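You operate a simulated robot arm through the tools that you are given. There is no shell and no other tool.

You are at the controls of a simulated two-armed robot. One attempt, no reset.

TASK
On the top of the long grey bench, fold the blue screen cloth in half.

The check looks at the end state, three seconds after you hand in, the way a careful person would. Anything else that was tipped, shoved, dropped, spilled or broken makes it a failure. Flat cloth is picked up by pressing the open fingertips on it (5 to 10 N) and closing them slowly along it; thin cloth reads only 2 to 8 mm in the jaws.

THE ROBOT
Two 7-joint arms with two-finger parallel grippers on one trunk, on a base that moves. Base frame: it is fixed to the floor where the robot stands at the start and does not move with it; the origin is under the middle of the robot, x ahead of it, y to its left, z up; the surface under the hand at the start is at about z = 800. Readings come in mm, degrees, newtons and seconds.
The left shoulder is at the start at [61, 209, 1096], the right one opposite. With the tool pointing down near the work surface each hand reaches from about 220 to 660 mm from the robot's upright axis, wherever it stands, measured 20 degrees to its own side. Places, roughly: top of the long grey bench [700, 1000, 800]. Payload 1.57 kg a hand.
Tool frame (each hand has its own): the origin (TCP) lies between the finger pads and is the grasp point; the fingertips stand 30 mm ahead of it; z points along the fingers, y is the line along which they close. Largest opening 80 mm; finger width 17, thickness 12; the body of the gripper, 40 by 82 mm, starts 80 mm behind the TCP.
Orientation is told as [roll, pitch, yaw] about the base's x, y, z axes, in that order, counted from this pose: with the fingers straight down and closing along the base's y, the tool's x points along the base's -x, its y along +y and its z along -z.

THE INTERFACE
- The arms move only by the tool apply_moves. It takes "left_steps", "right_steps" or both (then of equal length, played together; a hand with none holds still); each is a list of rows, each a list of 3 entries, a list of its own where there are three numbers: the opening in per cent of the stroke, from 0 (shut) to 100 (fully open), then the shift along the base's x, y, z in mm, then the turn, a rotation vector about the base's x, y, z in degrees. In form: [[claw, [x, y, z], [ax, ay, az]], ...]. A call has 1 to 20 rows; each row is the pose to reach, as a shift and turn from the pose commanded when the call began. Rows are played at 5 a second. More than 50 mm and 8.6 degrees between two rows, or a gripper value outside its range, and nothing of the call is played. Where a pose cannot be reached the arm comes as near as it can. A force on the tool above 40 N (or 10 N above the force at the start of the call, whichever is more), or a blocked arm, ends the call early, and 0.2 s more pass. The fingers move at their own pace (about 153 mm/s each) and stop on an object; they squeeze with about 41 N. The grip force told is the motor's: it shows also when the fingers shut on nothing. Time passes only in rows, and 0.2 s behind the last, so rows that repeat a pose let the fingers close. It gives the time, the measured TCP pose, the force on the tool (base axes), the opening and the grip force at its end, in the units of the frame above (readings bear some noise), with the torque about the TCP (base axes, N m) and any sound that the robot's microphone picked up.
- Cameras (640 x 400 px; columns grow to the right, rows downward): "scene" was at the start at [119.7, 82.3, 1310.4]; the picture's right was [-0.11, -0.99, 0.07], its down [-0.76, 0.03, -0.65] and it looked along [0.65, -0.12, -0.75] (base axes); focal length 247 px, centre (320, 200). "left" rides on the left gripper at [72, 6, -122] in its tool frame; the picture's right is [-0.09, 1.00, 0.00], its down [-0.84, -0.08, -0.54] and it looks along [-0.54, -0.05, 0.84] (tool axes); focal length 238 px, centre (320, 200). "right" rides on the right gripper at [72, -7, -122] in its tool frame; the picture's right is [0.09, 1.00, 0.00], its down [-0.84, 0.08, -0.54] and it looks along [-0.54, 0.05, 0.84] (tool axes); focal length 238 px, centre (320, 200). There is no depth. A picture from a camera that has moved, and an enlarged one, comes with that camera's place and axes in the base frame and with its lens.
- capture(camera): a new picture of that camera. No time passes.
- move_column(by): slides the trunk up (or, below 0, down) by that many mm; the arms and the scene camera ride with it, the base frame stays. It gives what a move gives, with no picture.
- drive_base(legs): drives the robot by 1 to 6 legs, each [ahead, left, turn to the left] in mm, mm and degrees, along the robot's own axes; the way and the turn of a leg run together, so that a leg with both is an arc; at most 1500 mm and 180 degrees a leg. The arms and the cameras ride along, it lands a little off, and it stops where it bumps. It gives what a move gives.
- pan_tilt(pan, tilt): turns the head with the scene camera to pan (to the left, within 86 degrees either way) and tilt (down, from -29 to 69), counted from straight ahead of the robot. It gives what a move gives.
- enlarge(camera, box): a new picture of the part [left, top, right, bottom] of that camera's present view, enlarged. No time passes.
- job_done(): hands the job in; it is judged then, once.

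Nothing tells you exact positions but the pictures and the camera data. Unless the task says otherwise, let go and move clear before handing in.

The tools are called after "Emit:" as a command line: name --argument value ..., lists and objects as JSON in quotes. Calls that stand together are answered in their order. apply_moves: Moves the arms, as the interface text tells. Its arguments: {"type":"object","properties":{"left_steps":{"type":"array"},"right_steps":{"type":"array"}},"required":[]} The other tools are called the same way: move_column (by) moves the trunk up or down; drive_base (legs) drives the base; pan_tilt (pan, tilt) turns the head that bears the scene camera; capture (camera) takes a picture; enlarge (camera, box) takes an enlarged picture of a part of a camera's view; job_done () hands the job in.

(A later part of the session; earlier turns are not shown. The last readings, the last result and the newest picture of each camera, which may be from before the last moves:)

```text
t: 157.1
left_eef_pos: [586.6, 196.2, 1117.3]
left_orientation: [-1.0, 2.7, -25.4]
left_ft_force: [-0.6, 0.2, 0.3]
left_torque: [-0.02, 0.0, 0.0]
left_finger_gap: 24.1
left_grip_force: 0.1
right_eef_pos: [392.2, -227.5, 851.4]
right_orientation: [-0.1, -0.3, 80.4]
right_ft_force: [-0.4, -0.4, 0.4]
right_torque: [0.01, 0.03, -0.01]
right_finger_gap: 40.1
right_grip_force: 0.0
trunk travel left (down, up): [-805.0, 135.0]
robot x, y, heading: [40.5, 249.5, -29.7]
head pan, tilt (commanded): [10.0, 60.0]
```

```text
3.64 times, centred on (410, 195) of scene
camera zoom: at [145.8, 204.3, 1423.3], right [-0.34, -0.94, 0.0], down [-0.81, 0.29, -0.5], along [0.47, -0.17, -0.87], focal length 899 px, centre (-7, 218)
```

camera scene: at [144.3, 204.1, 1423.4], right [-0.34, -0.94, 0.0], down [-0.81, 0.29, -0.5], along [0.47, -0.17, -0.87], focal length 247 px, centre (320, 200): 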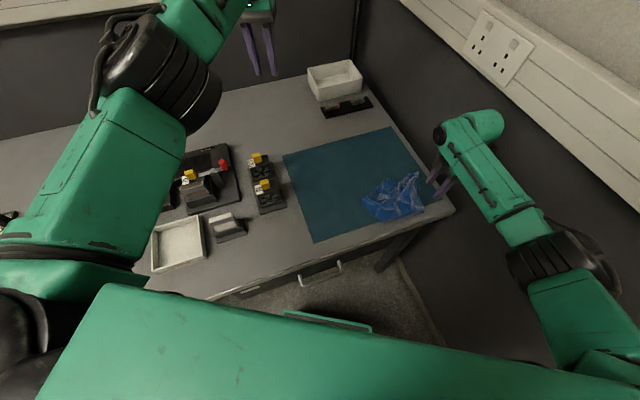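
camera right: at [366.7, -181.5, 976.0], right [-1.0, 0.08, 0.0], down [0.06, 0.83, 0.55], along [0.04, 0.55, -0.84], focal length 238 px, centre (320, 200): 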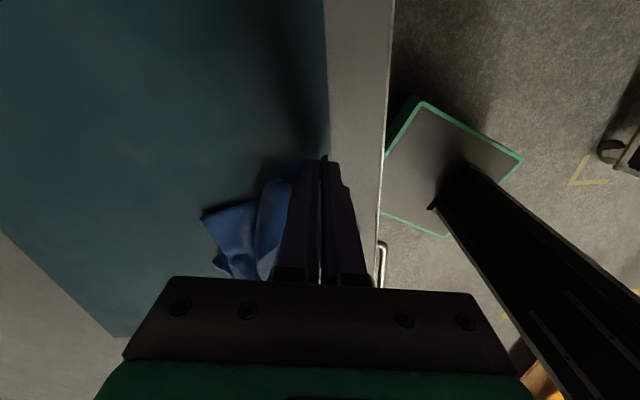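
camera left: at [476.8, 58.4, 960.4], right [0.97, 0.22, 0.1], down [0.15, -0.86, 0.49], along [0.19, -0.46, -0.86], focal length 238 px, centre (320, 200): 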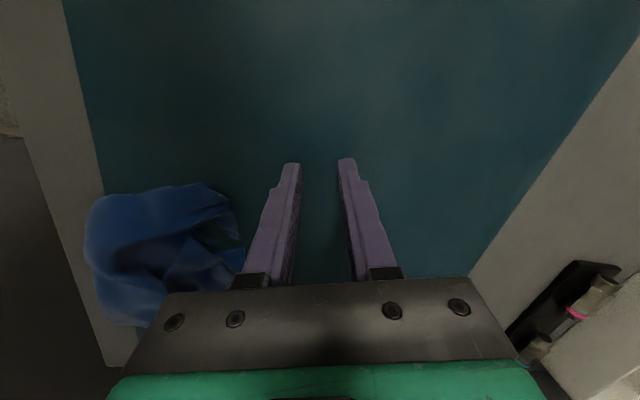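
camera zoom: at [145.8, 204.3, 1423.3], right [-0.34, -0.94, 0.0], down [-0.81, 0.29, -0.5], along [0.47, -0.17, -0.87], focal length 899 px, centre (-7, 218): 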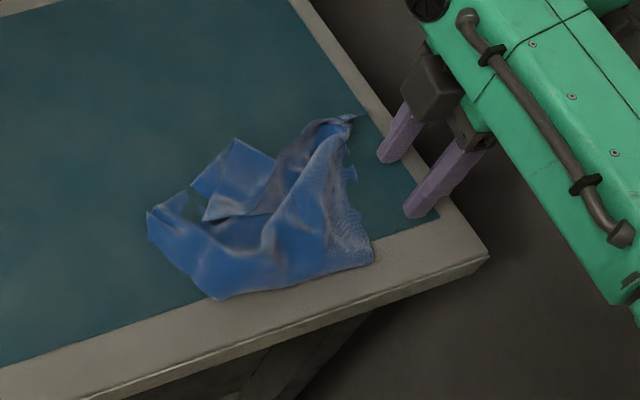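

Left arm is fine now. K3 is at (443, -35); I'll take it with the right hand.

Emit:
apply_moves --right_steps '[[40, [0, 10, 40], [0, 0, -8]], [30, [8, 40, 55], [0, 0, -16]], [30, [16, 75, 55], [0, 0, -24]], [30, [25, 112, 55], [0, 0, -32]], [30, [34, 148, 50], [0, 0, -40]], [30, [42, 170, 30], [0, 0, -48]], [30, [45, 176.5, 5], [0, 0, -56]], [30, [45, 176.5, -9], [0, 0, -58]], [30, [45, 176.5, -9], [0, 0, -58]]]'

Emit:
enlarge --camera "right" --box '[200, 80, 440, 230]'

```text
t: 159.1
left_eef_pos: [586.7, 195.5, 1116.5]
left_orientation: [-1.0, 2.7, -25.6]
left_ft_force: [-0.2, -0.4, 0.1]
left_torque: [0.02, 0.04, 0.0]
left_finger_gap: 23.9
left_grip_force: 0.1
right_eef_pos: [438.4, -50.8, 842.7]
right_orientation: [0.0, -0.3, 22.4]
right_ft_force: [-0.2, 0.0, 0.0]
right_torque: [0.02, 0.0, -0.02]
right_finger_gap: 24.0
right_grip_force: 0.0
trunk travel left (down, up): [-805.0, 135.0]
robot x, y, heading: [43.3, 252.2, -29.6]
head pan, tilt (commanded): [10.0, 60.0]
```

```text
2.67 times, centred on (320, 155) of right
camera zoom: at [373.4, -84.8, 964.4], right [-0.46, 0.89, 0.0], down [0.74, 0.39, 0.55], along [0.49, 0.25, -0.84], focal length 636 px, centre (320, 320)
```

zoom: 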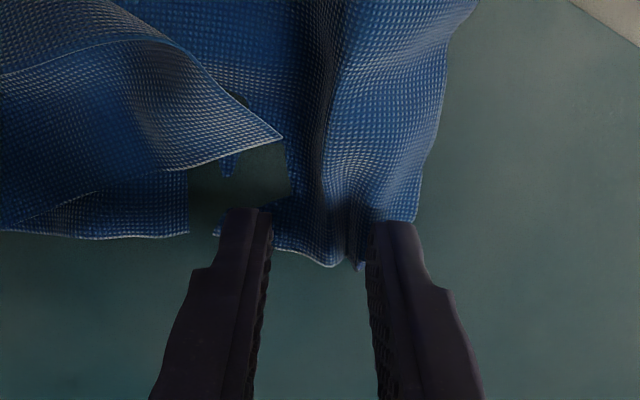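

A natural ridge stands right between the right fingers at corner K3. I'll shift slightly toward the corner and lower to contact.

Emit:
apply_moves --right_steps '[[30, [-4, 3, -4], [0, 0, 0]], [30, [-4, 3, -8], [0, 0, 0]], [30, [-4, 3, -11], [0, 0, 0]], [30, [-4, 3, -11.5], [0, 0, 0]], [30, [-4, 3, -11.5], [0, 0, 0]]]'

```text
t: 160.3
left_eef_pos: [586.6, 194.9, 1116.9]
left_orientation: [-1.0, 2.6, -25.7]
left_ft_force: [0.2, 0.2, -0.1]
left_torque: [0.0, 0.0, 0.03]
left_finger_gap: 24.0
left_grip_force: 0.0
right_eef_pos: [433.0, -47.6, 831.2]
right_orientation: [0.0, -0.3, 22.5]
right_ft_force: [0.7, 0.1, 3.8]
right_torque: [0.02, -0.01, -0.01]
right_finger_gap: 23.7
right_grip_force: 0.0
trunk travel left (down, up): [-805.0, 135.0]
robot x, y, heading: [38.1, 252.9, -29.7]
head pan, tilt (commanded): [10.0, 60.0]
```

Emit:
apply_moves --right_steps '[[30, [0, 0, -0.4], [0, 0, 0]], [27, [0, 0, -0.4], [0, 0, 0]], [24, [0, 0, -0.4], [0, 0, 0]], [21, [0, 0, -0.4], [0, 0, 0]], [18, [0, 0, -0.4], [0, 0, 0]], [15, [0, 0, -0.4], [0, 0, 0]], [12, [0, 0, -0.4], [0, 0, 0]], [9, [0, 0, -0.4], [0, 0, 0]], [6, [0, 0, -0.4], [0, 0, 0]], [3, [0, 0, -0.4], [0, 0, 0]], [0, [0, 0, -0.4], [0, 0, 0]], [0, [0, 0, -0.4], [0, 0, 0]]]'

Emit:
enlarge --camera "right" --box '[200, 80, 440, 230]'

```text
t: 162.9
left_eef_pos: [586.2, 196.8, 1116.5]
left_orientation: [-1.0, 2.7, -25.6]
left_ft_force: [-0.3, 0.4, -0.2]
left_torque: [0.01, -0.04, 0.02]
left_finger_gap: 23.9
left_grip_force: 0.0
right_eef_pos: [434.0, -49.1, 831.3]
right_orientation: [0.1, -0.4, 22.4]
right_ft_force: [0.5, 0.4, 3.0]
right_torque: [-0.01, -0.02, -0.01]
right_finger_gap: 1.6
right_grip_force: 23.6
trunk travel left (down, up): [-805.0, 135.0]
robot x, y, heading: [37.1, 249.6, -29.7]
head pan, tilt (commanded): [10.0, 60.0]
```

```text
2.67 times, centred on (320, 155) of right
camera zoom: at [368.6, -82.3, 953.3], right [-0.46, 0.89, 0.0], down [0.74, 0.39, 0.55], along [0.49, 0.25, -0.84], focal length 636 px, centre (320, 320)
```

zoom: 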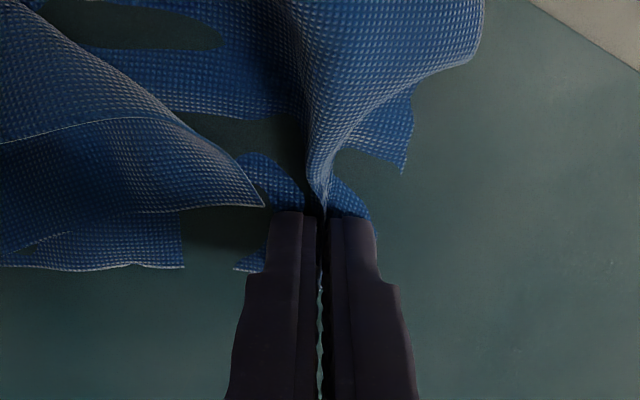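

The right hand holds K3 in a single layer. I'll drag it left and slightly forward to stretch the cloth out.

Emit:
apply_moves --right_steps '[[0, [1, 3, 5], [0, 0, 0]], [0, [4, 18, 7], [0, 0, 0]], [0, [7, 36, 7], [0, 0, 0]], [0, [10, 54, 7], [0, 0, 0]], [0, [14, 72, 7], [0, 0, 0]], [0, [18, 90, 7], [0, 0, 0]], [0, [22, 108, 7], [0, 0, 0]], [0, [26, 126, 7], [0, 0, 0]], [0, [28, 134, 7], [0, 0, 0]], [0, [28, 134, 7], [0, 0, 0]]]'

Emit:
enlarge --camera "scene" --box '[280, 110, 490, 250]'

```text
t: 165.1
left_eef_pos: [586.4, 194.4, 1115.5]
left_orientation: [-1.0, 2.7, -25.6]
left_ft_force: [0.2, 0.3, -0.8]
left_torque: [0.0, 0.0, 0.0]
left_finger_gap: 23.8
left_grip_force: 0.1
right_eef_pos: [460.1, 80.1, 834.9]
right_orientation: [-0.4, -0.1, 22.0]
right_ft_force: [0.6, 0.4, -0.6]
right_torque: [-0.01, -0.03, 0.0]
right_finger_gap: 1.8
right_grip_force: 23.8
trunk travel left (down, up): [-805.0, 135.0]
robot x, y, heading: [38.3, 251.1, -29.6]
head pan, tilt (commanded): [10.0, 60.0]
```

```text
2.86 times, centred on (385, 180) of scene
camera zoom: at [146.3, 203.4, 1423.3], right [-0.34, -0.94, 0.0], down [-0.81, 0.29, -0.5], along [0.47, -0.17, -0.87], focal length 706 px, centre (134, 257)
```

zoom: 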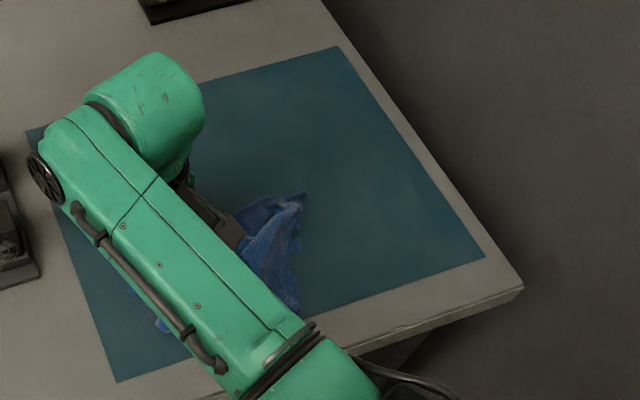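

The right arm hides the cloth from the head; I'll check from the hand cameras.

Emit:
capture --camera "left"

Emit:
capture --camera "right"

Emit:
enlarge --camera "left" --box '[0, 0, 320, 200]'

```text
taken
camera left: at [531.4, 231.4, 1241.4], right [0.51, 0.86, -0.02], down [0.75, -0.43, 0.5], along [0.42, -0.27, -0.86], focal length 238 px, centre (320, 200)
```

left: 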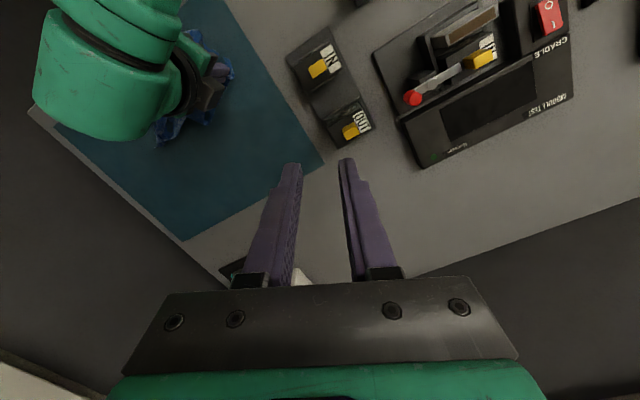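

```text
taken
camera right: at [396.0, 47.2, 957.6], right [-0.46, 0.89, -0.01], down [0.74, 0.39, 0.54], along [0.48, 0.24, -0.84], focal length 238 px, centre (320, 200)
```

right: 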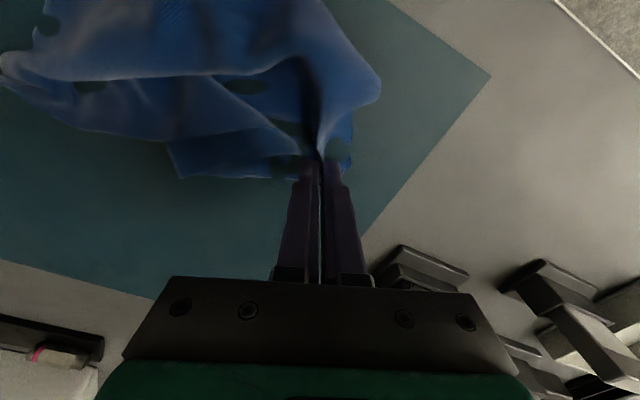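

```text
2.00 times, centred on (160, 100) of left
camera zoom: at [531.4, 231.4, 1241.4], right [0.51, 0.86, -0.02], down [0.75, -0.43, 0.5], along [0.42, -0.27, -0.86], focal length 477 px, centre (640, 400)
```

zoom: 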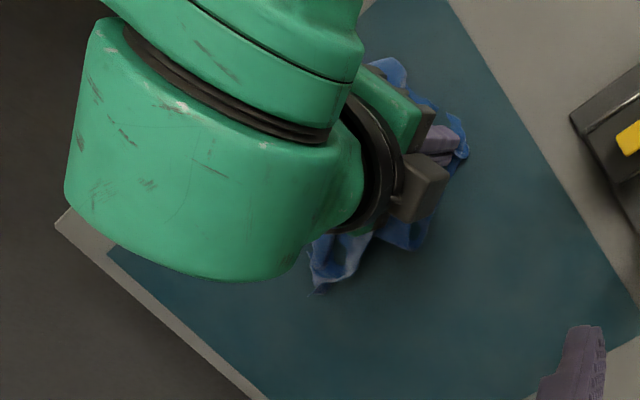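

The cloth slid as a whole, so I need two hands on it. I'll release K3 here, where the left hand can take it, and free the right hand for the opposite side.

Emit:
apply_moves --right_steps '[[0, [0, 0, -2], [0, 0, 0]], [25, [0, 0, -2], [0, 0, 0]], [45, [0, 0, -2], [0, 0, 0]], [45, [0, 0, 10], [0, 0, 0]], [45, [0, 0, 45], [0, 0, 0]], [45, [-5, -10, 90], [0, 0, 0]], [45, [-10, -40, 120], [0, 0, 0]], [45, [-10, -85, 130], [0, 0, 0]], [45, [-10, -130, 130], [0, 0, 0]], [45, [-10, -175, 130], [0, 0, 0]], [45, [-5, -215, 130], [0, 0, 0]]]'

Emit:
drive_base --legs '[[-35, -20, 0]]'

Emit:
enlarge --camera "scene" --box '[280, 90, 490, 230]'

Emit:
capture --camera "left"

```text
t: 167.5
left_eef_pos: [586.7, 194.2, 1115.8]
left_orientation: [-0.9, 2.7, -25.6]
left_ft_force: [0.9, -0.4, 0.4]
left_torque: [0.02, -0.01, -0.01]
left_finger_gap: 24.0
left_grip_force: 0.1
right_eef_pos: [456.7, -130.9, 966.8]
right_orientation: [0.1, -0.3, 22.5]
right_ft_force: [-0.4, -0.6, 0.2]
right_torque: [-0.02, -0.01, 0.01]
right_finger_gap: 36.0
right_grip_force: 0.0
trunk travel left (down, up): [-805.0, 135.0]
robot x, y, heading: [40.7, 250.8, -29.9]
head pan, tilt (commanded): [10.0, 60.0]
```

```text
t: 168.4
left_eef_pos: [553.3, 194.9, 1113.1]
left_orientation: [-1.1, 3.0, -25.6]
left_ft_force: [1.1, -0.2, -0.5]
left_torque: [0.02, 0.05, -0.01]
left_finger_gap: 23.9
left_grip_force: 0.1
right_eef_pos: [420.7, -130.5, 965.2]
right_orientation: [0.1, -0.1, 22.4]
right_ft_force: [0.7, -0.1, -1.2]
right_torque: [-0.02, 0.08, 0.01]
right_finger_gap: 35.9
right_grip_force: 0.1
trunk travel left (down, up): [-805.0, 135.0]
robot x, y, heading: [-1.0, 252.5, -29.7]
head pan, tilt (commanded): [10.0, 60.0]
```

```text
2.86 times, centred on (385, 160) of scene
camera zoom: at [114.3, 203.6, 1422.5], right [-0.34, -0.94, 0.0], down [-0.82, 0.29, -0.5], along [0.47, -0.17, -0.87], focal length 706 px, centre (134, 314)
```

zoom: 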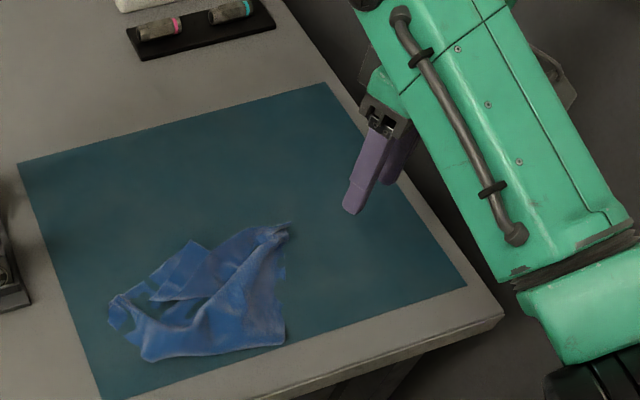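

```text
taken
camera left: at [498.4, 231.5, 1238.3], right [0.51, 0.86, -0.02], down [0.75, -0.43, 0.5], along [0.42, -0.27, -0.87], focal length 238 px, centre (320, 200)
```

left: 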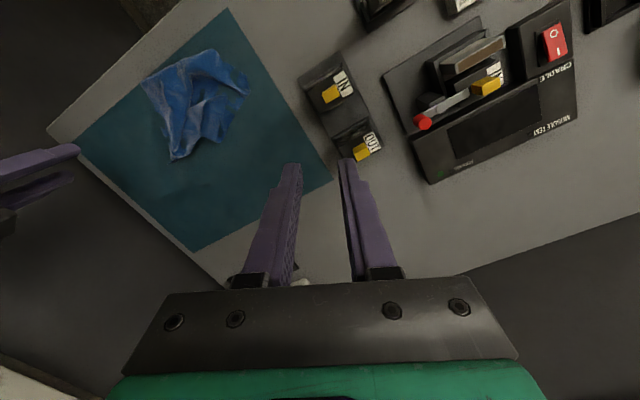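

Now I can see the cloth well: A's tip near (495, -113) on the right and K3 near (473, 100) on the left. I'll bring the left hand over K3 and look closely.

Emit:
apply_moves --left_steps '[[30, [-8, -20, -25], [0, 0, 2]], [30, [-18, -40, -55], [1, -1, 4]], [30, [-30, -58, -85], [1, -1.5, 6]], [30, [-44, -73, -115], [1, -2, 8]], [30, [-60, -86, -145], [1, -2.5, 10]], [30, [-75, -96, -175], [1, -2.5, 10]], [30, [-83, -98, -205], [1, -2.5, 10]], [30, [-83, -98, -205], [1, -2.5, 10]]]'

Emit:
capture --camera "left"

Emit:
enlarge --camera "left" --box '[180, 60, 440, 222]'

```text
t: 170.2
left_eef_pos: [466.0, 95.2, 912.2]
left_orientation: [0.8, 0.7, -15.5]
left_ft_force: [0.5, -0.2, -0.9]
left_torque: [0.01, 0.02, 0.01]
left_finger_gap: 23.9
left_grip_force: 0.1
right_eef_pos: [416.2, -128.9, 966.3]
right_orientation: [-0.1, -0.5, 22.4]
right_ft_force: [0.1, 0.3, -0.8]
right_torque: [0.01, -0.01, 0.02]
right_finger_gap: 35.9
right_grip_force: 0.1
trunk travel left (down, up): [-805.0, 135.0]
robot x, y, heading: [-0.5, 248.5, -29.8]
head pan, tilt (commanded): [10.0, 60.0]
```

```text
taken
camera left: at [398.6, 119.1, 1035.4], right [0.36, 0.93, 0.01], down [0.79, -0.31, 0.53], along [0.5, -0.18, -0.85], focal length 238 px, centre (320, 200)
```

left: 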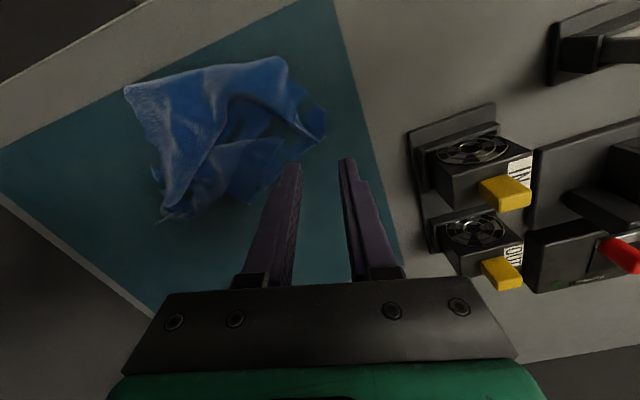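

```text
2.46 times, centred on (310, 141) of left
camera zoom: at [398.6, 119.1, 1035.4], right [0.36, 0.93, 0.01], down [0.79, -0.31, 0.53], along [0.5, -0.18, -0.85], focal length 587 px, centre (345, 345)
```

zoom: 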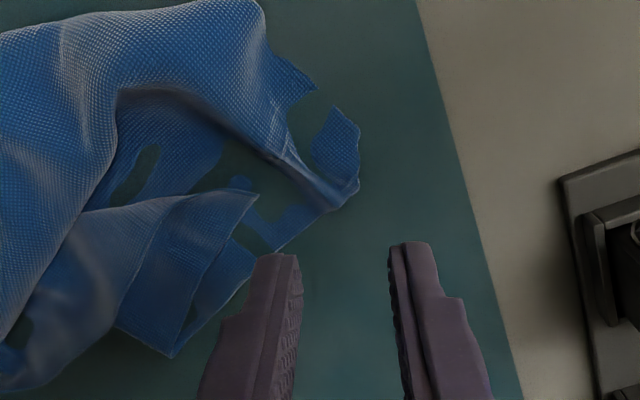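

K3 is clear at (468, 101): its edges run toward A on the right and toward the robot, so K3–A looks like one whole edge. I'll pinch K3 with the left hand.

Emit:
apply_moves --left_steps '[[30, [-2, -4, -25], [0, 0, 2]], [30, [-5, -8, -50], [-0.5, -0.5, 3]], [30, [-5, -8, -70], [-0.8, -0.7, 3]], [30, [-5, -8, -77], [-0.8, -0.7, 3]], [30, [-5, -8, -79], [-0.8, -0.7, 3]], [30, [-5, -8, -79], [-0.8, -0.7, 3]]]'

Emit:
enlarge --camera "left" --box '[200, 60, 440, 210]'

```text
t: 171.6
left_eef_pos: [459.4, 88.7, 832.6]
left_orientation: [0.1, -0.1, -12.5]
left_ft_force: [0.2, 1.0, -0.1]
left_torque: [-0.01, -0.01, 0.0]
left_finger_gap: 23.9
left_grip_force: 0.0
right_eef_pos: [416.9, -128.2, 965.3]
right_orientation: [0.0, -0.4, 22.4]
right_ft_force: [-0.4, 0.0, 0.2]
right_torque: [0.0, 0.01, -0.01]
right_finger_gap: 35.9
right_grip_force: 0.0
trunk travel left (down, up): [-805.0, 135.0]
robot x, y, heading: [-2.6, 251.0, -29.8]
head pan, tilt (commanded): [10.0, 60.0]
```

```text
2.67 times, centred on (320, 135) of left
camera zoom: at [390.3, 110.9, 954.0], right [0.31, 0.95, 0.0], down [0.8, -0.26, 0.54], along [0.52, -0.16, -0.84], focal length 636 px, centre (320, 373)
```

zoom: 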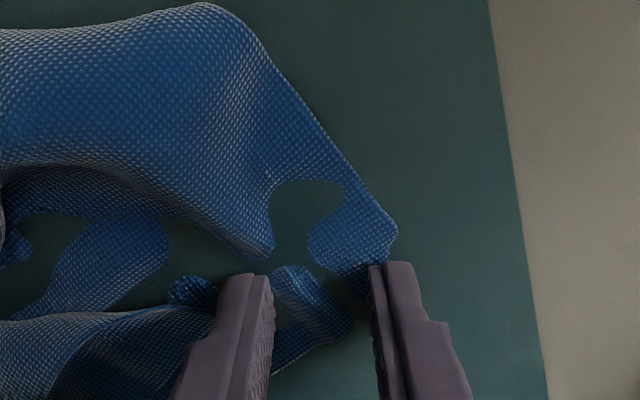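

The fingers straddle the corner. Lowering to contact.

Emit:
apply_moves --left_steps '[[30, [0, 0, -0.8], [0, 0, 0]], [30, [0, 0, -1.6], [0, 0, 0]], [30, [0, 0, -1.6], [0, 0, 0]]]'

```text
t: 172.4
left_eef_pos: [459.8, 89.9, 829.8]
left_orientation: [0.3, -0.3, -12.6]
left_ft_force: [0.6, 0.5, 4.9]
left_torque: [0.05, 0.03, -0.01]
left_finger_gap: 23.7
left_grip_force: 0.0
right_eef_pos: [416.7, -130.4, 965.8]
right_orientation: [0.0, -0.3, 22.4]
right_ft_force: [0.8, 0.5, -0.2]
right_torque: [0.02, 0.01, -0.02]
right_finger_gap: 36.0
right_grip_force: 0.2
trunk travel left (down, up): [-805.0, 135.0]
robot x, y, heading: [2.6, 249.7, -29.6]
head pan, tilt (commanded): [10.0, 60.0]
```

Emit:
apply_moves --left_steps '[[30, [0, 0, -0.3], [0, 0, 0]], [27, [0, 0, -0.3], [0, 0, 0]], [24, [0, 0, -0.3], [0, 0, 0]], [21, [0, 0, -0.3], [0, 0, 0]], [18, [0, 0, -0.3], [0, 0, 0]], [15, [0, 0, -0.3], [0, 0, 0]], [12, [0, 0, -0.3], [0, 0, 0]], [9, [0, 0, -0.3], [0, 0, 0]], [6, [0, 0, -0.3], [0, 0, 0]], [3, [0, 0, -0.3], [0, 0, 0]], [0, [0, 0, -0.3], [0, 0, 0]], [0, [0, 0, -0.3], [0, 0, 0]]]'

Emit:
enlarge --camera "left" --box '[140, 20, 460, 220]'

Emit:
capture --camera "right"

```text
t: 175.0
left_eef_pos: [459.3, 89.4, 830.3]
left_orientation: [0.3, -0.2, -12.4]
left_ft_force: [0.0, -0.4, 7.4]
left_torque: [0.04, 0.01, 0.01]
left_finger_gap: 1.7
left_grip_force: 23.9
right_eef_pos: [415.5, -128.7, 966.6]
right_orientation: [0.1, -0.5, 22.4]
right_ft_force: [-0.1, 0.3, -0.2]
right_torque: [0.02, 0.02, -0.01]
right_finger_gap: 36.0
right_grip_force: 0.0
trunk travel left (down, up): [-805.0, 135.0]
robot x, y, heading: [-0.5, 248.9, -29.6]
head pan, tilt (commanded): [10.0, 60.0]
```

```text
2.00 times, centred on (300, 120) of left
camera zoom: at [389.7, 111.0, 953.1], right [0.31, 0.95, 0.0], down [0.8, -0.26, 0.55], along [0.52, -0.16, -0.84], focal length 477 px, centre (360, 360)
```

zoom: 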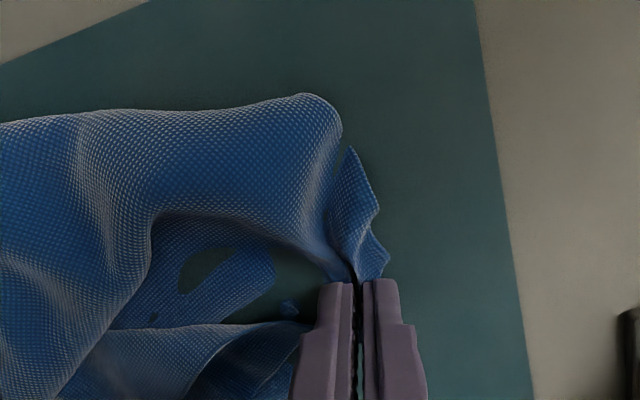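

```text
taken
camera right: at [351.0, -163.1, 1088.7], right [-0.46, 0.89, 0.0], down [0.74, 0.39, 0.55], along [0.49, 0.25, -0.84], focal length 238 px, centre (320, 200)
```

right: 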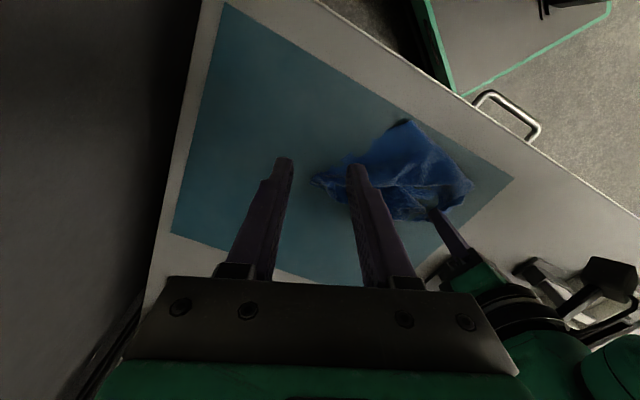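

The left hand holds K3 (1.7 mm). Now I'll look for corner A with the right camera.

Emit:
enlarge --camera "right" --box '[280, 100, 480, 230]'

```text
3.08 times, centred on (380, 165) of right
camera zoom: at [351.0, -163.1, 1088.7], right [-0.46, 0.89, 0.0], down [0.74, 0.39, 0.55], along [0.49, 0.25, -0.84], focal length 733 px, centre (135, 308)
```

zoom: 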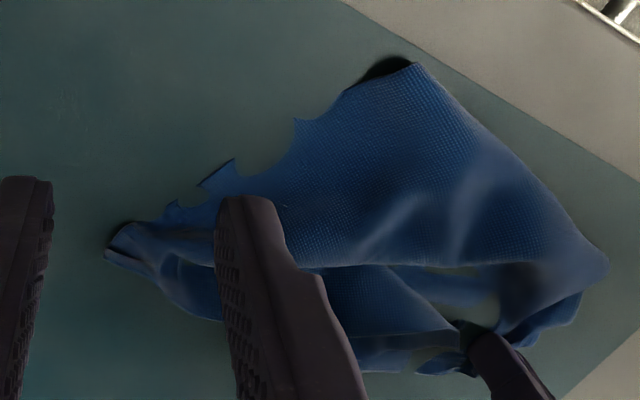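

Corner A is at about (498, -103), a little too far for the right arm. I'll draw the cloth back 50 mm with the left hand so that A comes within reach.

Emit:
apply_moves --left_steps '[[0, [0, 0, 6], [0, 0, 0]], [0, [-10, 2, 8], [0, 0, 0]], [0, [-22, 4, 8], [0, 0, 0]], [0, [-35, 7, 8], [0, 0, 0]], [0, [-48, 10, 8], [0, 0, 0]], [0, [-48, 10, 8], [0, 0, 0]]]'

Emit:
enlarge --camera "right" --box '[260, 60, 500, 230]'

```text
t: 176.4
left_eef_pos: [412.0, 98.1, 837.8]
left_orientation: [0.3, -0.2, -12.4]
left_ft_force: [-0.6, 0.2, -0.2]
left_torque: [0.01, 0.03, -0.02]
left_finger_gap: 2.0
left_grip_force: 23.3
right_eef_pos: [417.0, -129.5, 966.6]
right_orientation: [0.0, -0.4, 22.4]
right_ft_force: [-0.8, 0.0, -0.2]
right_torque: [0.01, 0.01, -0.03]
right_finger_gap: 36.1
right_grip_force: 0.0
trunk travel left (down, up): [-805.0, 135.0]
robot x, y, heading: [-2.6, 253.5, -29.8]
head pan, tilt (commanded): [10.0, 60.0]
```

```text
2.35 times, centred on (380, 145) of right
camera zoom: at [352.2, -163.6, 1088.1], right [-0.46, 0.89, 0.0], down [0.74, 0.39, 0.55], along [0.48, 0.25, -0.84], focal length 561 px, centre (179, 329)
```

zoom: 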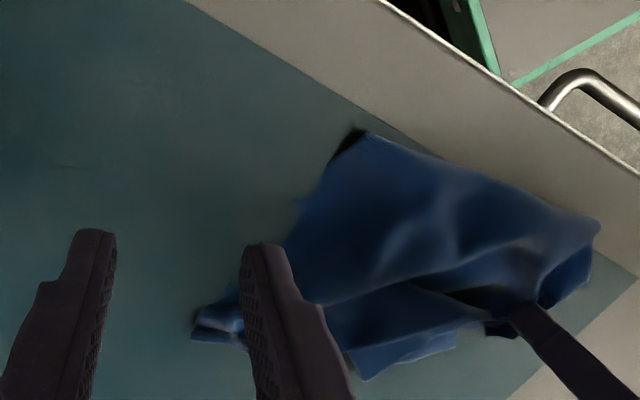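

I'll drive forward 80 mm so the right hand can reach A; the left hand just carries K3 forward with slack.

Emit:
drive_base --legs '[[69, 40, 0]]'

Emit:
apply_moves --right_steps '[[30, [0, 10, -15], [0, 0, -5]], [30, [0, 20, -35], [0, 0, -10]], [30, [0, 30, -55], [0, 0, -15]], [30, [0, 30, -55], [0, 0, -15]]]'

Emit:
capture --camera "right"

Emit:
enlarge --camera "right" --box '[200, 60, 440, 210]'

```text
t: 177.4
left_eef_pos: [489.4, 98.8, 838.9]
left_orientation: [0.3, -0.4, -12.5]
left_ft_force: [1.0, 0.0, -0.3]
left_torque: [0.01, -0.01, 0.04]
left_finger_gap: 1.8
left_grip_force: 23.2
right_eef_pos: [494.4, -129.9, 967.5]
right_orientation: [0.0, -0.4, 22.4]
right_ft_force: [0.2, 0.4, -0.6]
right_torque: [0.0, -0.01, -0.02]
right_finger_gap: 36.4
right_grip_force: 0.0
trunk travel left (down, up): [-805.0, 135.0]
robot x, y, heading: [80.9, 247.5, -29.8]
head pan, tilt (commanded): [10.0, 60.0]
```

```text
t: 178.4
left_eef_pos: [490.6, 99.4, 839.1]
left_orientation: [0.4, -0.3, -12.5]
left_ft_force: [-0.6, -0.5, -1.3]
left_torque: [0.03, -0.04, -0.02]
left_finger_gap: 2.0
left_grip_force: 23.7
right_eef_pos: [496.7, -98.2, 912.2]
right_orientation: [0.0, -0.4, 7.4]
right_ft_force: [-0.8, -0.6, 0.0]
right_torque: [-0.02, -0.01, 0.01]
right_finger_gap: 24.0
right_grip_force: 0.1
trunk travel left (down, up): [-805.0, 135.0]
robot x, y, heading: [81.7, 252.7, -29.6]
head pan, tilt (commanded): [10.0, 60.0]
```

```text
taken
camera right: at [424.4, -115.0, 1033.4], right [-0.22, 0.98, 0.0], down [0.82, 0.18, 0.55], along [0.53, 0.12, -0.84], focal length 238 px, centre (320, 200)
```

right: 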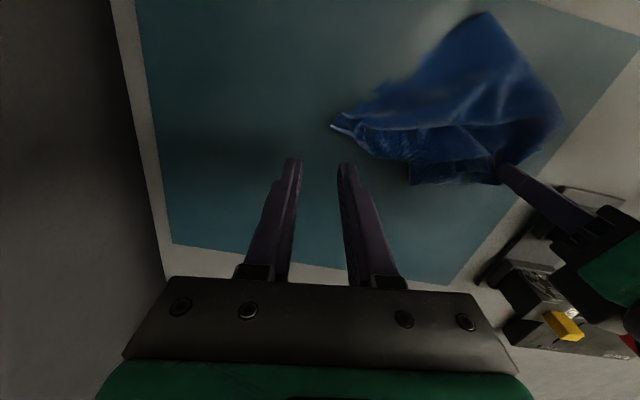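

```text
2.67 times, centred on (320, 135) of right
camera zoom: at [424.4, -115.0, 1033.4], right [-0.22, 0.98, 0.0], down [0.82, 0.18, 0.55], along [0.53, 0.12, -0.84], focal length 636 px, centre (320, 373)
```

zoom: 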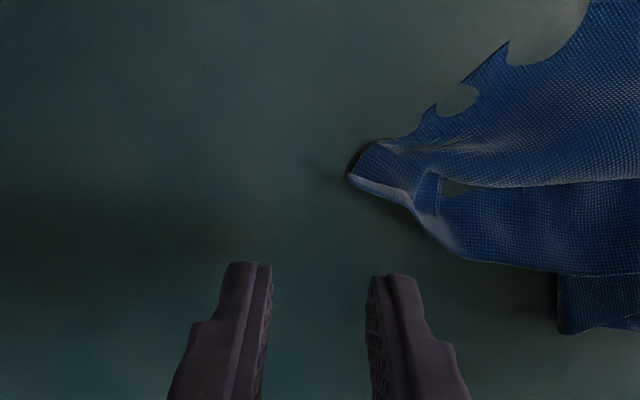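

A's tip is at (486, -90). I'll bring the right fingers over it, about 12 mm inside both edges.

Emit:
apply_moves --right_steps '[[30, [-6, 10, -15], [0, 0, -6]], [30, [-12, 20, -35], [0, 0, -12]], [30, [-16, 26, -55], [0, 0, -17]], [30, [-16, 26, -72], [0, 0, -17]], [30, [-16, 26, -72], [0, 0, -17]]]'

Emit:
enlarge --camera "right" --box '[200, 60, 440, 210]'

```text
t: 179.6
left_eef_pos: [491.6, 98.8, 839.0]
left_orientation: [0.3, -0.2, -12.5]
left_ft_force: [-0.4, -0.5, -0.6]
left_torque: [0.01, 0.02, -0.04]
left_finger_gap: 1.8
left_grip_force: 23.2
right_eef_pos: [480.9, -74.4, 838.7]
right_orientation: [0.0, -0.4, -9.6]
right_ft_force: [0.3, -0.1, 0.1]
right_torque: [0.03, 0.02, 0.01]
right_finger_gap: 24.0
right_grip_force: 0.0
trunk travel left (down, up): [-805.0, 135.0]
robot x, y, heading: [79.3, 251.8, -29.7]
head pan, tilt (commanded): [10.0, 60.0]
```

```text
2.67 times, centred on (320, 135) of right
camera zoom: at [408.2, -67.6, 961.3], right [0.07, 1.0, 0.0], down [0.83, -0.06, 0.55], along [0.55, -0.04, -0.84], focal length 636 px, centre (320, 373)
```

zoom: 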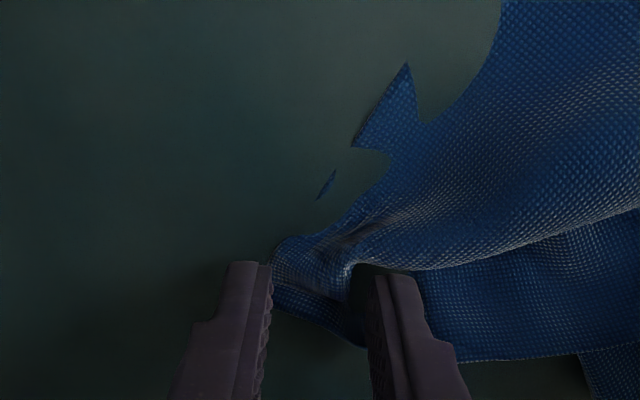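

A's tip is right between the fingers. Lowering and closing.

Emit:
apply_moves --right_steps '[[30, [0, 0, -3], [0, 0, 0]], [30, [0, 0, -6], [0, 0, 0]], [30, [0, 0, -7.5], [0, 0, 0]], [30, [0, 0, -7.5], [0, 0, 0]]]'

```text
t: 180.6
left_eef_pos: [491.8, 99.0, 838.4]
left_orientation: [0.4, -0.1, -12.5]
left_ft_force: [0.0, -0.6, 0.0]
left_torque: [-0.01, -0.01, 0.0]
left_finger_gap: 2.0
left_grip_force: 23.7
right_eef_pos: [480.5, -74.0, 833.1]
right_orientation: [0.0, -0.3, -9.6]
right_ft_force: [0.1, -0.7, 0.4]
right_torque: [0.02, 0.04, 0.02]
right_finger_gap: 23.9
right_grip_force: 0.0
trunk travel left (down, up): [-805.0, 135.0]
robot x, y, heading: [82.5, 251.4, -29.6]
head pan, tilt (commanded): [10.0, 60.0]
```

Emit:
apply_moves --right_steps '[[30, [0, 0, -1], [0, 0, 0]], [30, [0, 0, -1.8], [0, 0, 0]], [28, [0, 0, -2], [0, 0, 0]], [24, [0, 0, -2], [0, 0, 0]], [21, [0, 0, -2], [0, 0, 0]], [18, [0, 0, -2], [0, 0, 0]], [15, [0, 0, -2], [0, 0, 0]], [12, [0, 0, -2], [0, 0, 0]], [9, [0, 0, -2], [0, 0, 0]], [6, [0, 0, -2], [0, 0, 0]], [3, [0, 0, -2], [0, 0, 0]], [0, [0, 0, -2], [0, 0, 0]], [0, [0, 0, -2], [0, 0, 0]]]'

Emit:
enlarge --camera "right" --box '[200, 60, 440, 210]'

```text
t: 183.4
left_eef_pos: [490.6, 98.7, 838.8]
left_orientation: [0.2, -0.2, -12.6]
left_ft_force: [-0.1, -0.5, 0.0]
left_torque: [0.01, -0.02, 0.01]
left_finger_gap: 2.2
left_grip_force: 23.1
right_eef_pos: [480.9, -72.9, 831.8]
right_orientation: [0.0, -0.3, -9.6]
right_ft_force: [0.2, -0.5, 6.7]
right_torque: [-0.02, -0.01, -0.02]
right_finger_gap: 2.4
right_grip_force: 24.2
trunk travel left (down, up): [-805.0, 135.0]
robot x, y, heading: [79.8, 250.8, -29.6]
head pan, tilt (commanded): [10.0, 60.0]
```

```text
2.67 times, centred on (320, 135) of right
camera zoom: at [407.2, -67.6, 953.1], right [0.07, 1.0, 0.0], down [0.83, -0.06, 0.55], along [0.55, -0.04, -0.84], focal length 636 px, centre (320, 373)
```

zoom: 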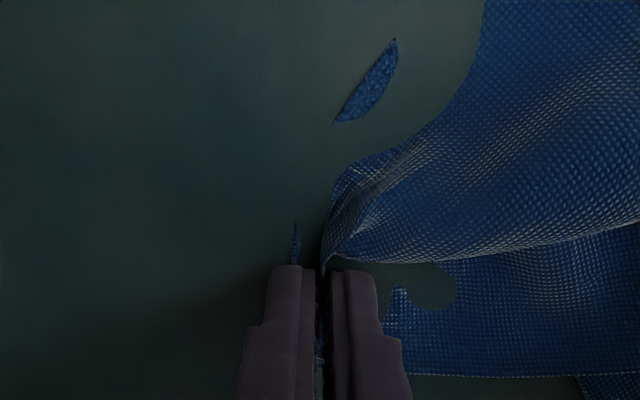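

Both hands hold the cloth now (K3 left, A right). I'll lift them together, moving a bit forward, and look at how it hangs.

Emit:
apply_moves --left_steps '[[0, [12, 0, 15], [0, 0, 0]], [0, [27, 0, 40], [0, 0, 0]], [0, [42, 0, 70], [0, 0, 0]], [0, [56, 0, 100], [0, 0, 0]], [0, [64, 0, 135], [0, 0, 0]], [0, [68, 0, 170], [0, 0, 0]], [0, [70, 0, 205], [0, 0, 0]], [0, [70, 0, 235], [0, 0, 0]], [0, [70, 0, 235], [0, 0, 0]]]' --right_steps '[[0, [12, 0, 15], [0, 0, 0]], [0, [27, 0, 40], [0, 0, 0]], [0, [42, 0, 70], [0, 0, 0]], [0, [56, 0, 100], [0, 0, 0]], [0, [64, 0, 135], [0, 0, 0]], [0, [68, 0, 170], [0, 0, 0]], [0, [70, 0, 205], [0, 0, 0]], [0, [70, 0, 235], [0, 0, 0]], [0, [70, 0, 235], [0, 0, 0]]]'

Emit:
capture --camera "left"

Emit:
capture --camera "right"

Emit:
capture --camera "scene"

```text
t: 185.4
left_eef_pos: [560.3, 99.6, 1074.7]
left_orientation: [0.3, -0.1, -12.5]
left_ft_force: [-0.2, -0.3, -0.2]
left_torque: [-0.01, 0.0, 0.0]
left_finger_gap: 2.1
left_grip_force: 23.9
right_eef_pos: [551.6, -74.8, 1067.2]
right_orientation: [0.1, -0.3, -9.5]
right_ft_force: [0.4, 0.6, -0.6]
right_torque: [-0.02, -0.04, -0.02]
right_finger_gap: 2.5
right_grip_force: 23.8
trunk travel left (down, up): [-805.0, 135.0]
robot x, y, heading: [75.9, 251.6, -29.8]
head pan, tilt (commanded): [10.0, 60.0]
```

```text
taken
camera left: at [492.1, 121.4, 1195.9], right [0.3, 0.95, 0.0], down [0.8, -0.26, 0.54], along [0.52, -0.16, -0.84], focal length 238 px, centre (320, 200)
```

left: 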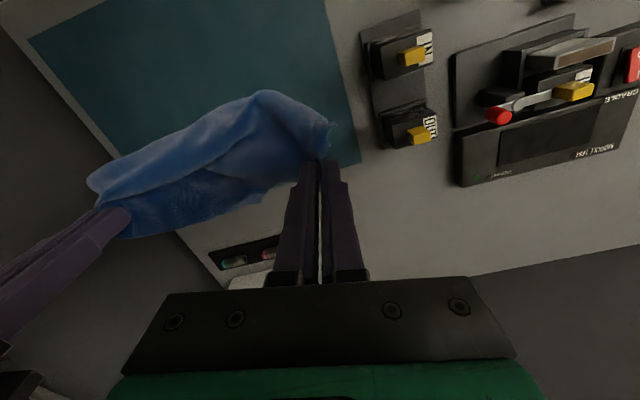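

```text
taken
camera right: at [477.9, -68.9, 1188.8], right [0.07, 1.0, 0.0], down [0.84, -0.06, 0.55], along [0.55, -0.04, -0.84], focal length 238 px, centre (320, 200)
```

right: 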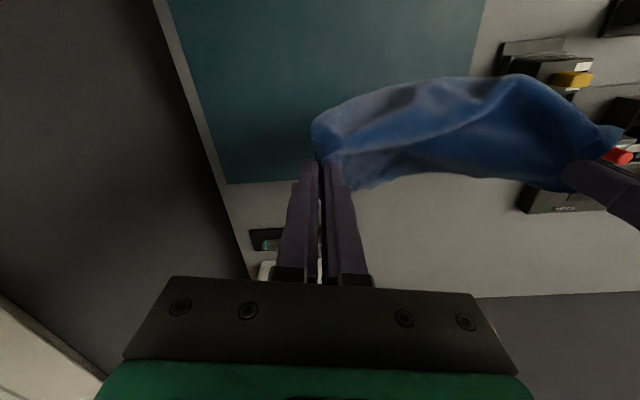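

```text
taken
camera scene: at [187.2, 203.2, 1423.2], right [-0.34, -0.94, 0.0], down [-0.82, 0.29, -0.5], along [0.47, -0.17, -0.87], focal length 247 px, centre (320, 200)
```

scene: 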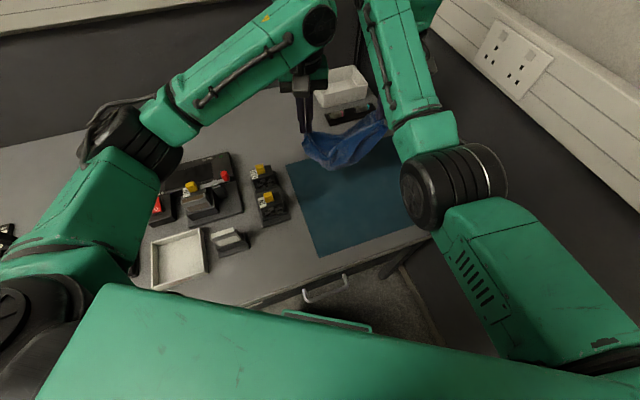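

It hangs between the hands as a drape. I'll spread the hands gently to feel whether this is an edge (tight near 200 mm) or a diagonal.

Emit:
apply_moves --left_steps '[[0, [0, 5, 0], [0, 0, 0]], [0, [0, 10, 0], [0, 0, 0]], [0, [0, 15, 0], [0, 0, 0]], [0, [0, 20, 0], [0, 0, 0]], [0, [0, 20, 0], [0, 0, 0]]]' --right_steps '[[0, [2, -5, 0], [0, 0, 0]], [0, [4, -10, 0], [0, 0, 0]], [0, [6, -15, 0], [0, 0, 0]], [0, [8, -20, 0], [0, 0, 0]], [0, [8, -20, 0], [0, 0, 0]]]'

Emit:
enlarge --camera "scene" --box '[280, 80, 420, 200]'

Emit:
capture --camera "left"

```text
t: 186.6
left_eef_pos: [560.8, 119.0, 1073.9]
left_orientation: [0.2, -0.2, -12.6]
left_ft_force: [0.7, 0.2, 0.1]
left_torque: [0.01, -0.03, 0.01]
left_finger_gap: 1.8
left_grip_force: 23.9
right_eef_pos: [558.3, -93.3, 1065.5]
right_orientation: [0.0, -0.4, -9.5]
right_ft_force: [0.4, -0.9, 0.3]
right_torque: [0.02, -0.01, -0.01]
right_finger_gap: 2.5
right_grip_force: 23.8
trunk travel left (down, up): [-805.0, 135.0]
robot x, y, heading: [79.0, 256.5, -29.9]
head pan, tilt (commanded): [10.0, 60.0]
```

```text
3.33 times, centred on (350, 140) of scene
camera zoom: at [186.8, 203.2, 1423.3], right [-0.34, -0.94, 0.0], down [-0.82, 0.29, -0.5], along [0.47, -0.17, -0.87], focal length 824 px, centre (220, 400)
```

zoom: 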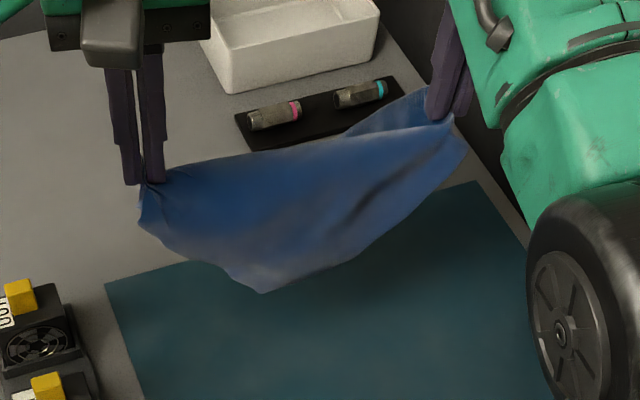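

```text
taken
camera left: at [491.9, 140.6, 1196.1], right [0.31, 0.95, 0.0], down [0.8, -0.26, 0.54], along [0.52, -0.16, -0.84], focal length 238 px, centre (320, 200)
```

left: 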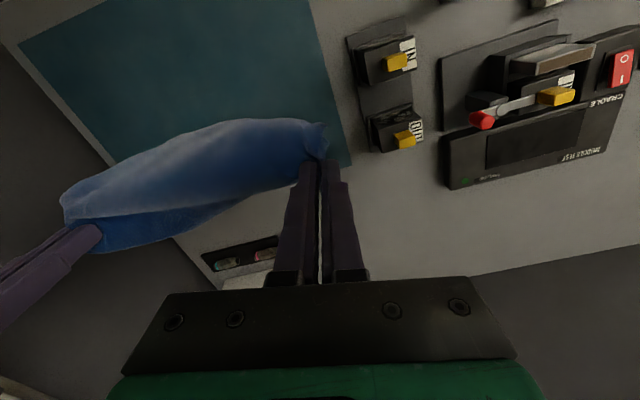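

So A and K3 are opposite corners: the cloth hangs as a triangle along its diagonal. I'll spread the hands further apart with the left slightly forward, back off, and then lay this triangle down with its loose corners toward me; those tips should be about 50 mm apart, so I can pick one singly.

Emit:
apply_moves --left_steps '[[0, [-4, 0, 0], [0, 0, 0]], [0, [-8, 0, 0], [0, 0, 0]], [0, [-12, 0, 0], [0, 0, 0]], [0, [-15, -1, 0], [0, 0, 0]], [0, [-15, -1, 0], [0, 0, 0]]]' --right_steps '[[0, [-25, -14, 0], [0, 0, 0]], [0, [-50, -28, 0], [0, 0, 0]], [0, [-76, -42, 0], [0, 0, 0]], [0, [-100, -55, 0], [0, 0, 0]], [0, [-100, -55, 0], [0, 0, 0]]]'

Emit:
drive_base --legs '[[-87, -50, 0]]'

Emit:
capture --camera "scene"

Emit:
capture --camera "left"

```text
t: 187.8
left_eef_pos: [545.0, 114.2, 1073.8]
left_orientation: [-0.4, -0.2, -12.7]
left_ft_force: [-9.7, -36.7, -1.8]
left_torque: [-1.08, 0.29, -0.18]
left_finger_gap: 2.2
left_grip_force: 23.8
right_eef_pos: [485.7, -167.8, 1053.7]
right_orientation: [0.5, -0.4, -9.1]
right_ft_force: [8.6, 36.2, 1.9]
right_torque: [1.02, -0.25, -0.35]
right_finger_gap: 3.8
right_grip_force: 25.0
right hand out of reach, approached as far as the arm can: row 2, 3, 4, 5
trunk travel left (down, up): [-805.0, 135.0]
robot x, y, heading: [81.6, 251.1, -29.8]
head pan, tilt (commanded): [10.0, 60.0]
```

```text
t: 189.0
left_eef_pos: [449.6, 114.4, 1073.5]
left_orientation: [-0.4, -0.1, -12.7]
left_ft_force: [-9.7, -36.6, -2.3]
left_torque: [-1.06, 0.29, -0.15]
left_finger_gap: 2.1
left_grip_force: 23.2
right_eef_pos: [388.7, -169.2, 1054.2]
right_orientation: [0.5, -0.4, -9.1]
right_ft_force: [9.8, 35.8, 2.4]
right_torque: [1.0, -0.24, -0.36]
right_finger_gap: 4.1
right_grip_force: 24.8
trunk travel left (down, up): [-805.0, 135.0]
robot x, y, heading: [-15.3, 250.7, -29.9]
head pan, tilt (commanded): [10.0, 60.0]
```

```text
taken
camera scene: at [91.6, 203.2, 1423.0], right [-0.34, -0.94, 0.0], down [-0.82, 0.29, -0.5], along [0.47, -0.17, -0.87], focal length 247 px, centre (320, 200)
```

scene: 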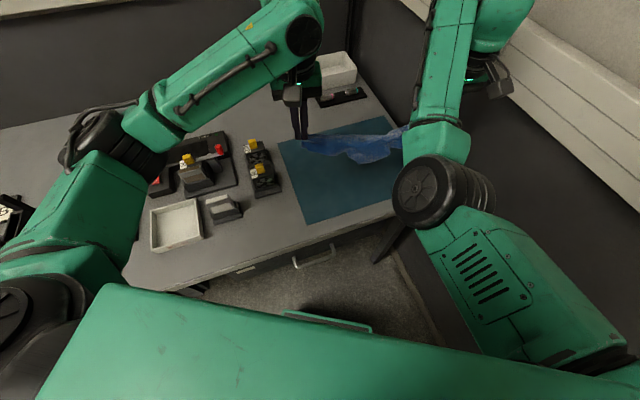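

```text
taken
camera left: at [381.5, 138.1, 1195.1], right [0.31, 0.95, -0.01], down [0.8, -0.25, 0.54], along [0.52, -0.17, -0.84], focal length 238 px, centre (320, 200)
```

left: 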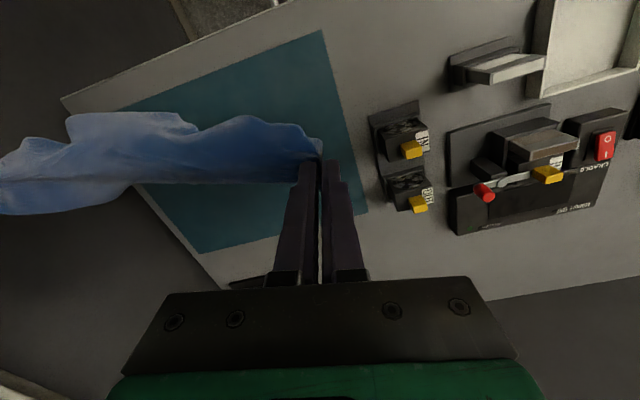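

The diagonal is fully taut at 288 mm (37 N), which confirms a cloth of about 240 × 205 mm. I'll relax the tension and then lower toward the table.

Emit:
apply_moves --left_steps '[[0, [0, -3, 0], [0, 0, 0]], [0, [0, -5, -15], [0, 0, 0]], [0, [0, -5, -35], [0, 0, 0]], [0, [0, -5, -55], [0, 0, 0]], [0, [0, -5, -75], [0, 0, 0]]]' --right_steps '[[0, [1, 3, 0], [0, 0, 0]], [0, [2, 6, -5], [0, 0, 0]], [0, [2, 6, -20], [0, 0, 0]], [0, [2, 6, -38], [0, 0, 0]], [0, [2, 6, -55], [0, 0, 0]]]'

Emit:
enlarge --camera "scene" --box '[280, 100, 440, 220]'

Emit:
capture --camera "right"

```text
t: 190.2
left_eef_pos: [448.5, 108.3, 998.3]
left_orientation: [-0.5, -0.2, -12.6]
left_ft_force: [-3.2, -17.0, 0.0]
left_torque: [-0.58, 0.17, -0.06]
left_finger_gap: 1.9
left_grip_force: 23.4
right_eef_pos: [393.0, -162.8, 999.6]
right_orientation: [0.5, -0.5, -9.2]
right_ft_force: [5.2, 18.4, -0.5]
right_torque: [0.47, -0.11, -0.23]
right_finger_gap: 2.8
right_grip_force: 24.6
trunk travel left (down, up): [-805.0, 135.0]
robot x, y, heading: [-18.3, 251.7, -30.0]
head pan, tilt (commanded): [10.0, 60.0]
```

```text
3.33 times, centred on (360, 160) of scene
camera zoom: at [89.4, 202.9, 1423.3], right [-0.34, -0.94, 0.0], down [-0.82, 0.29, -0.5], along [0.47, -0.17, -0.87], focal length 824 px, centre (187, 333)
```

zoom: 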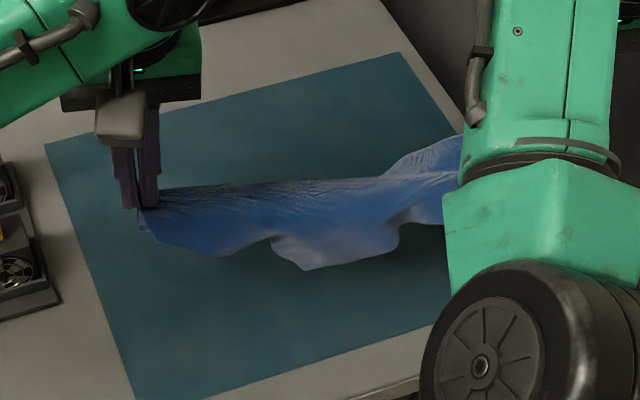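

```text
taken
camera right: at [318.7, -159.3, 1120.8], right [0.07, 1.0, 0.01], down [0.83, -0.06, 0.55], along [0.55, -0.03, -0.84], focal length 238 px, centre (320, 200)
```

right: 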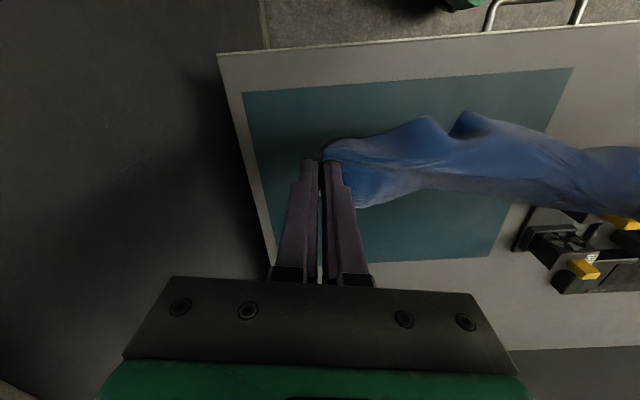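

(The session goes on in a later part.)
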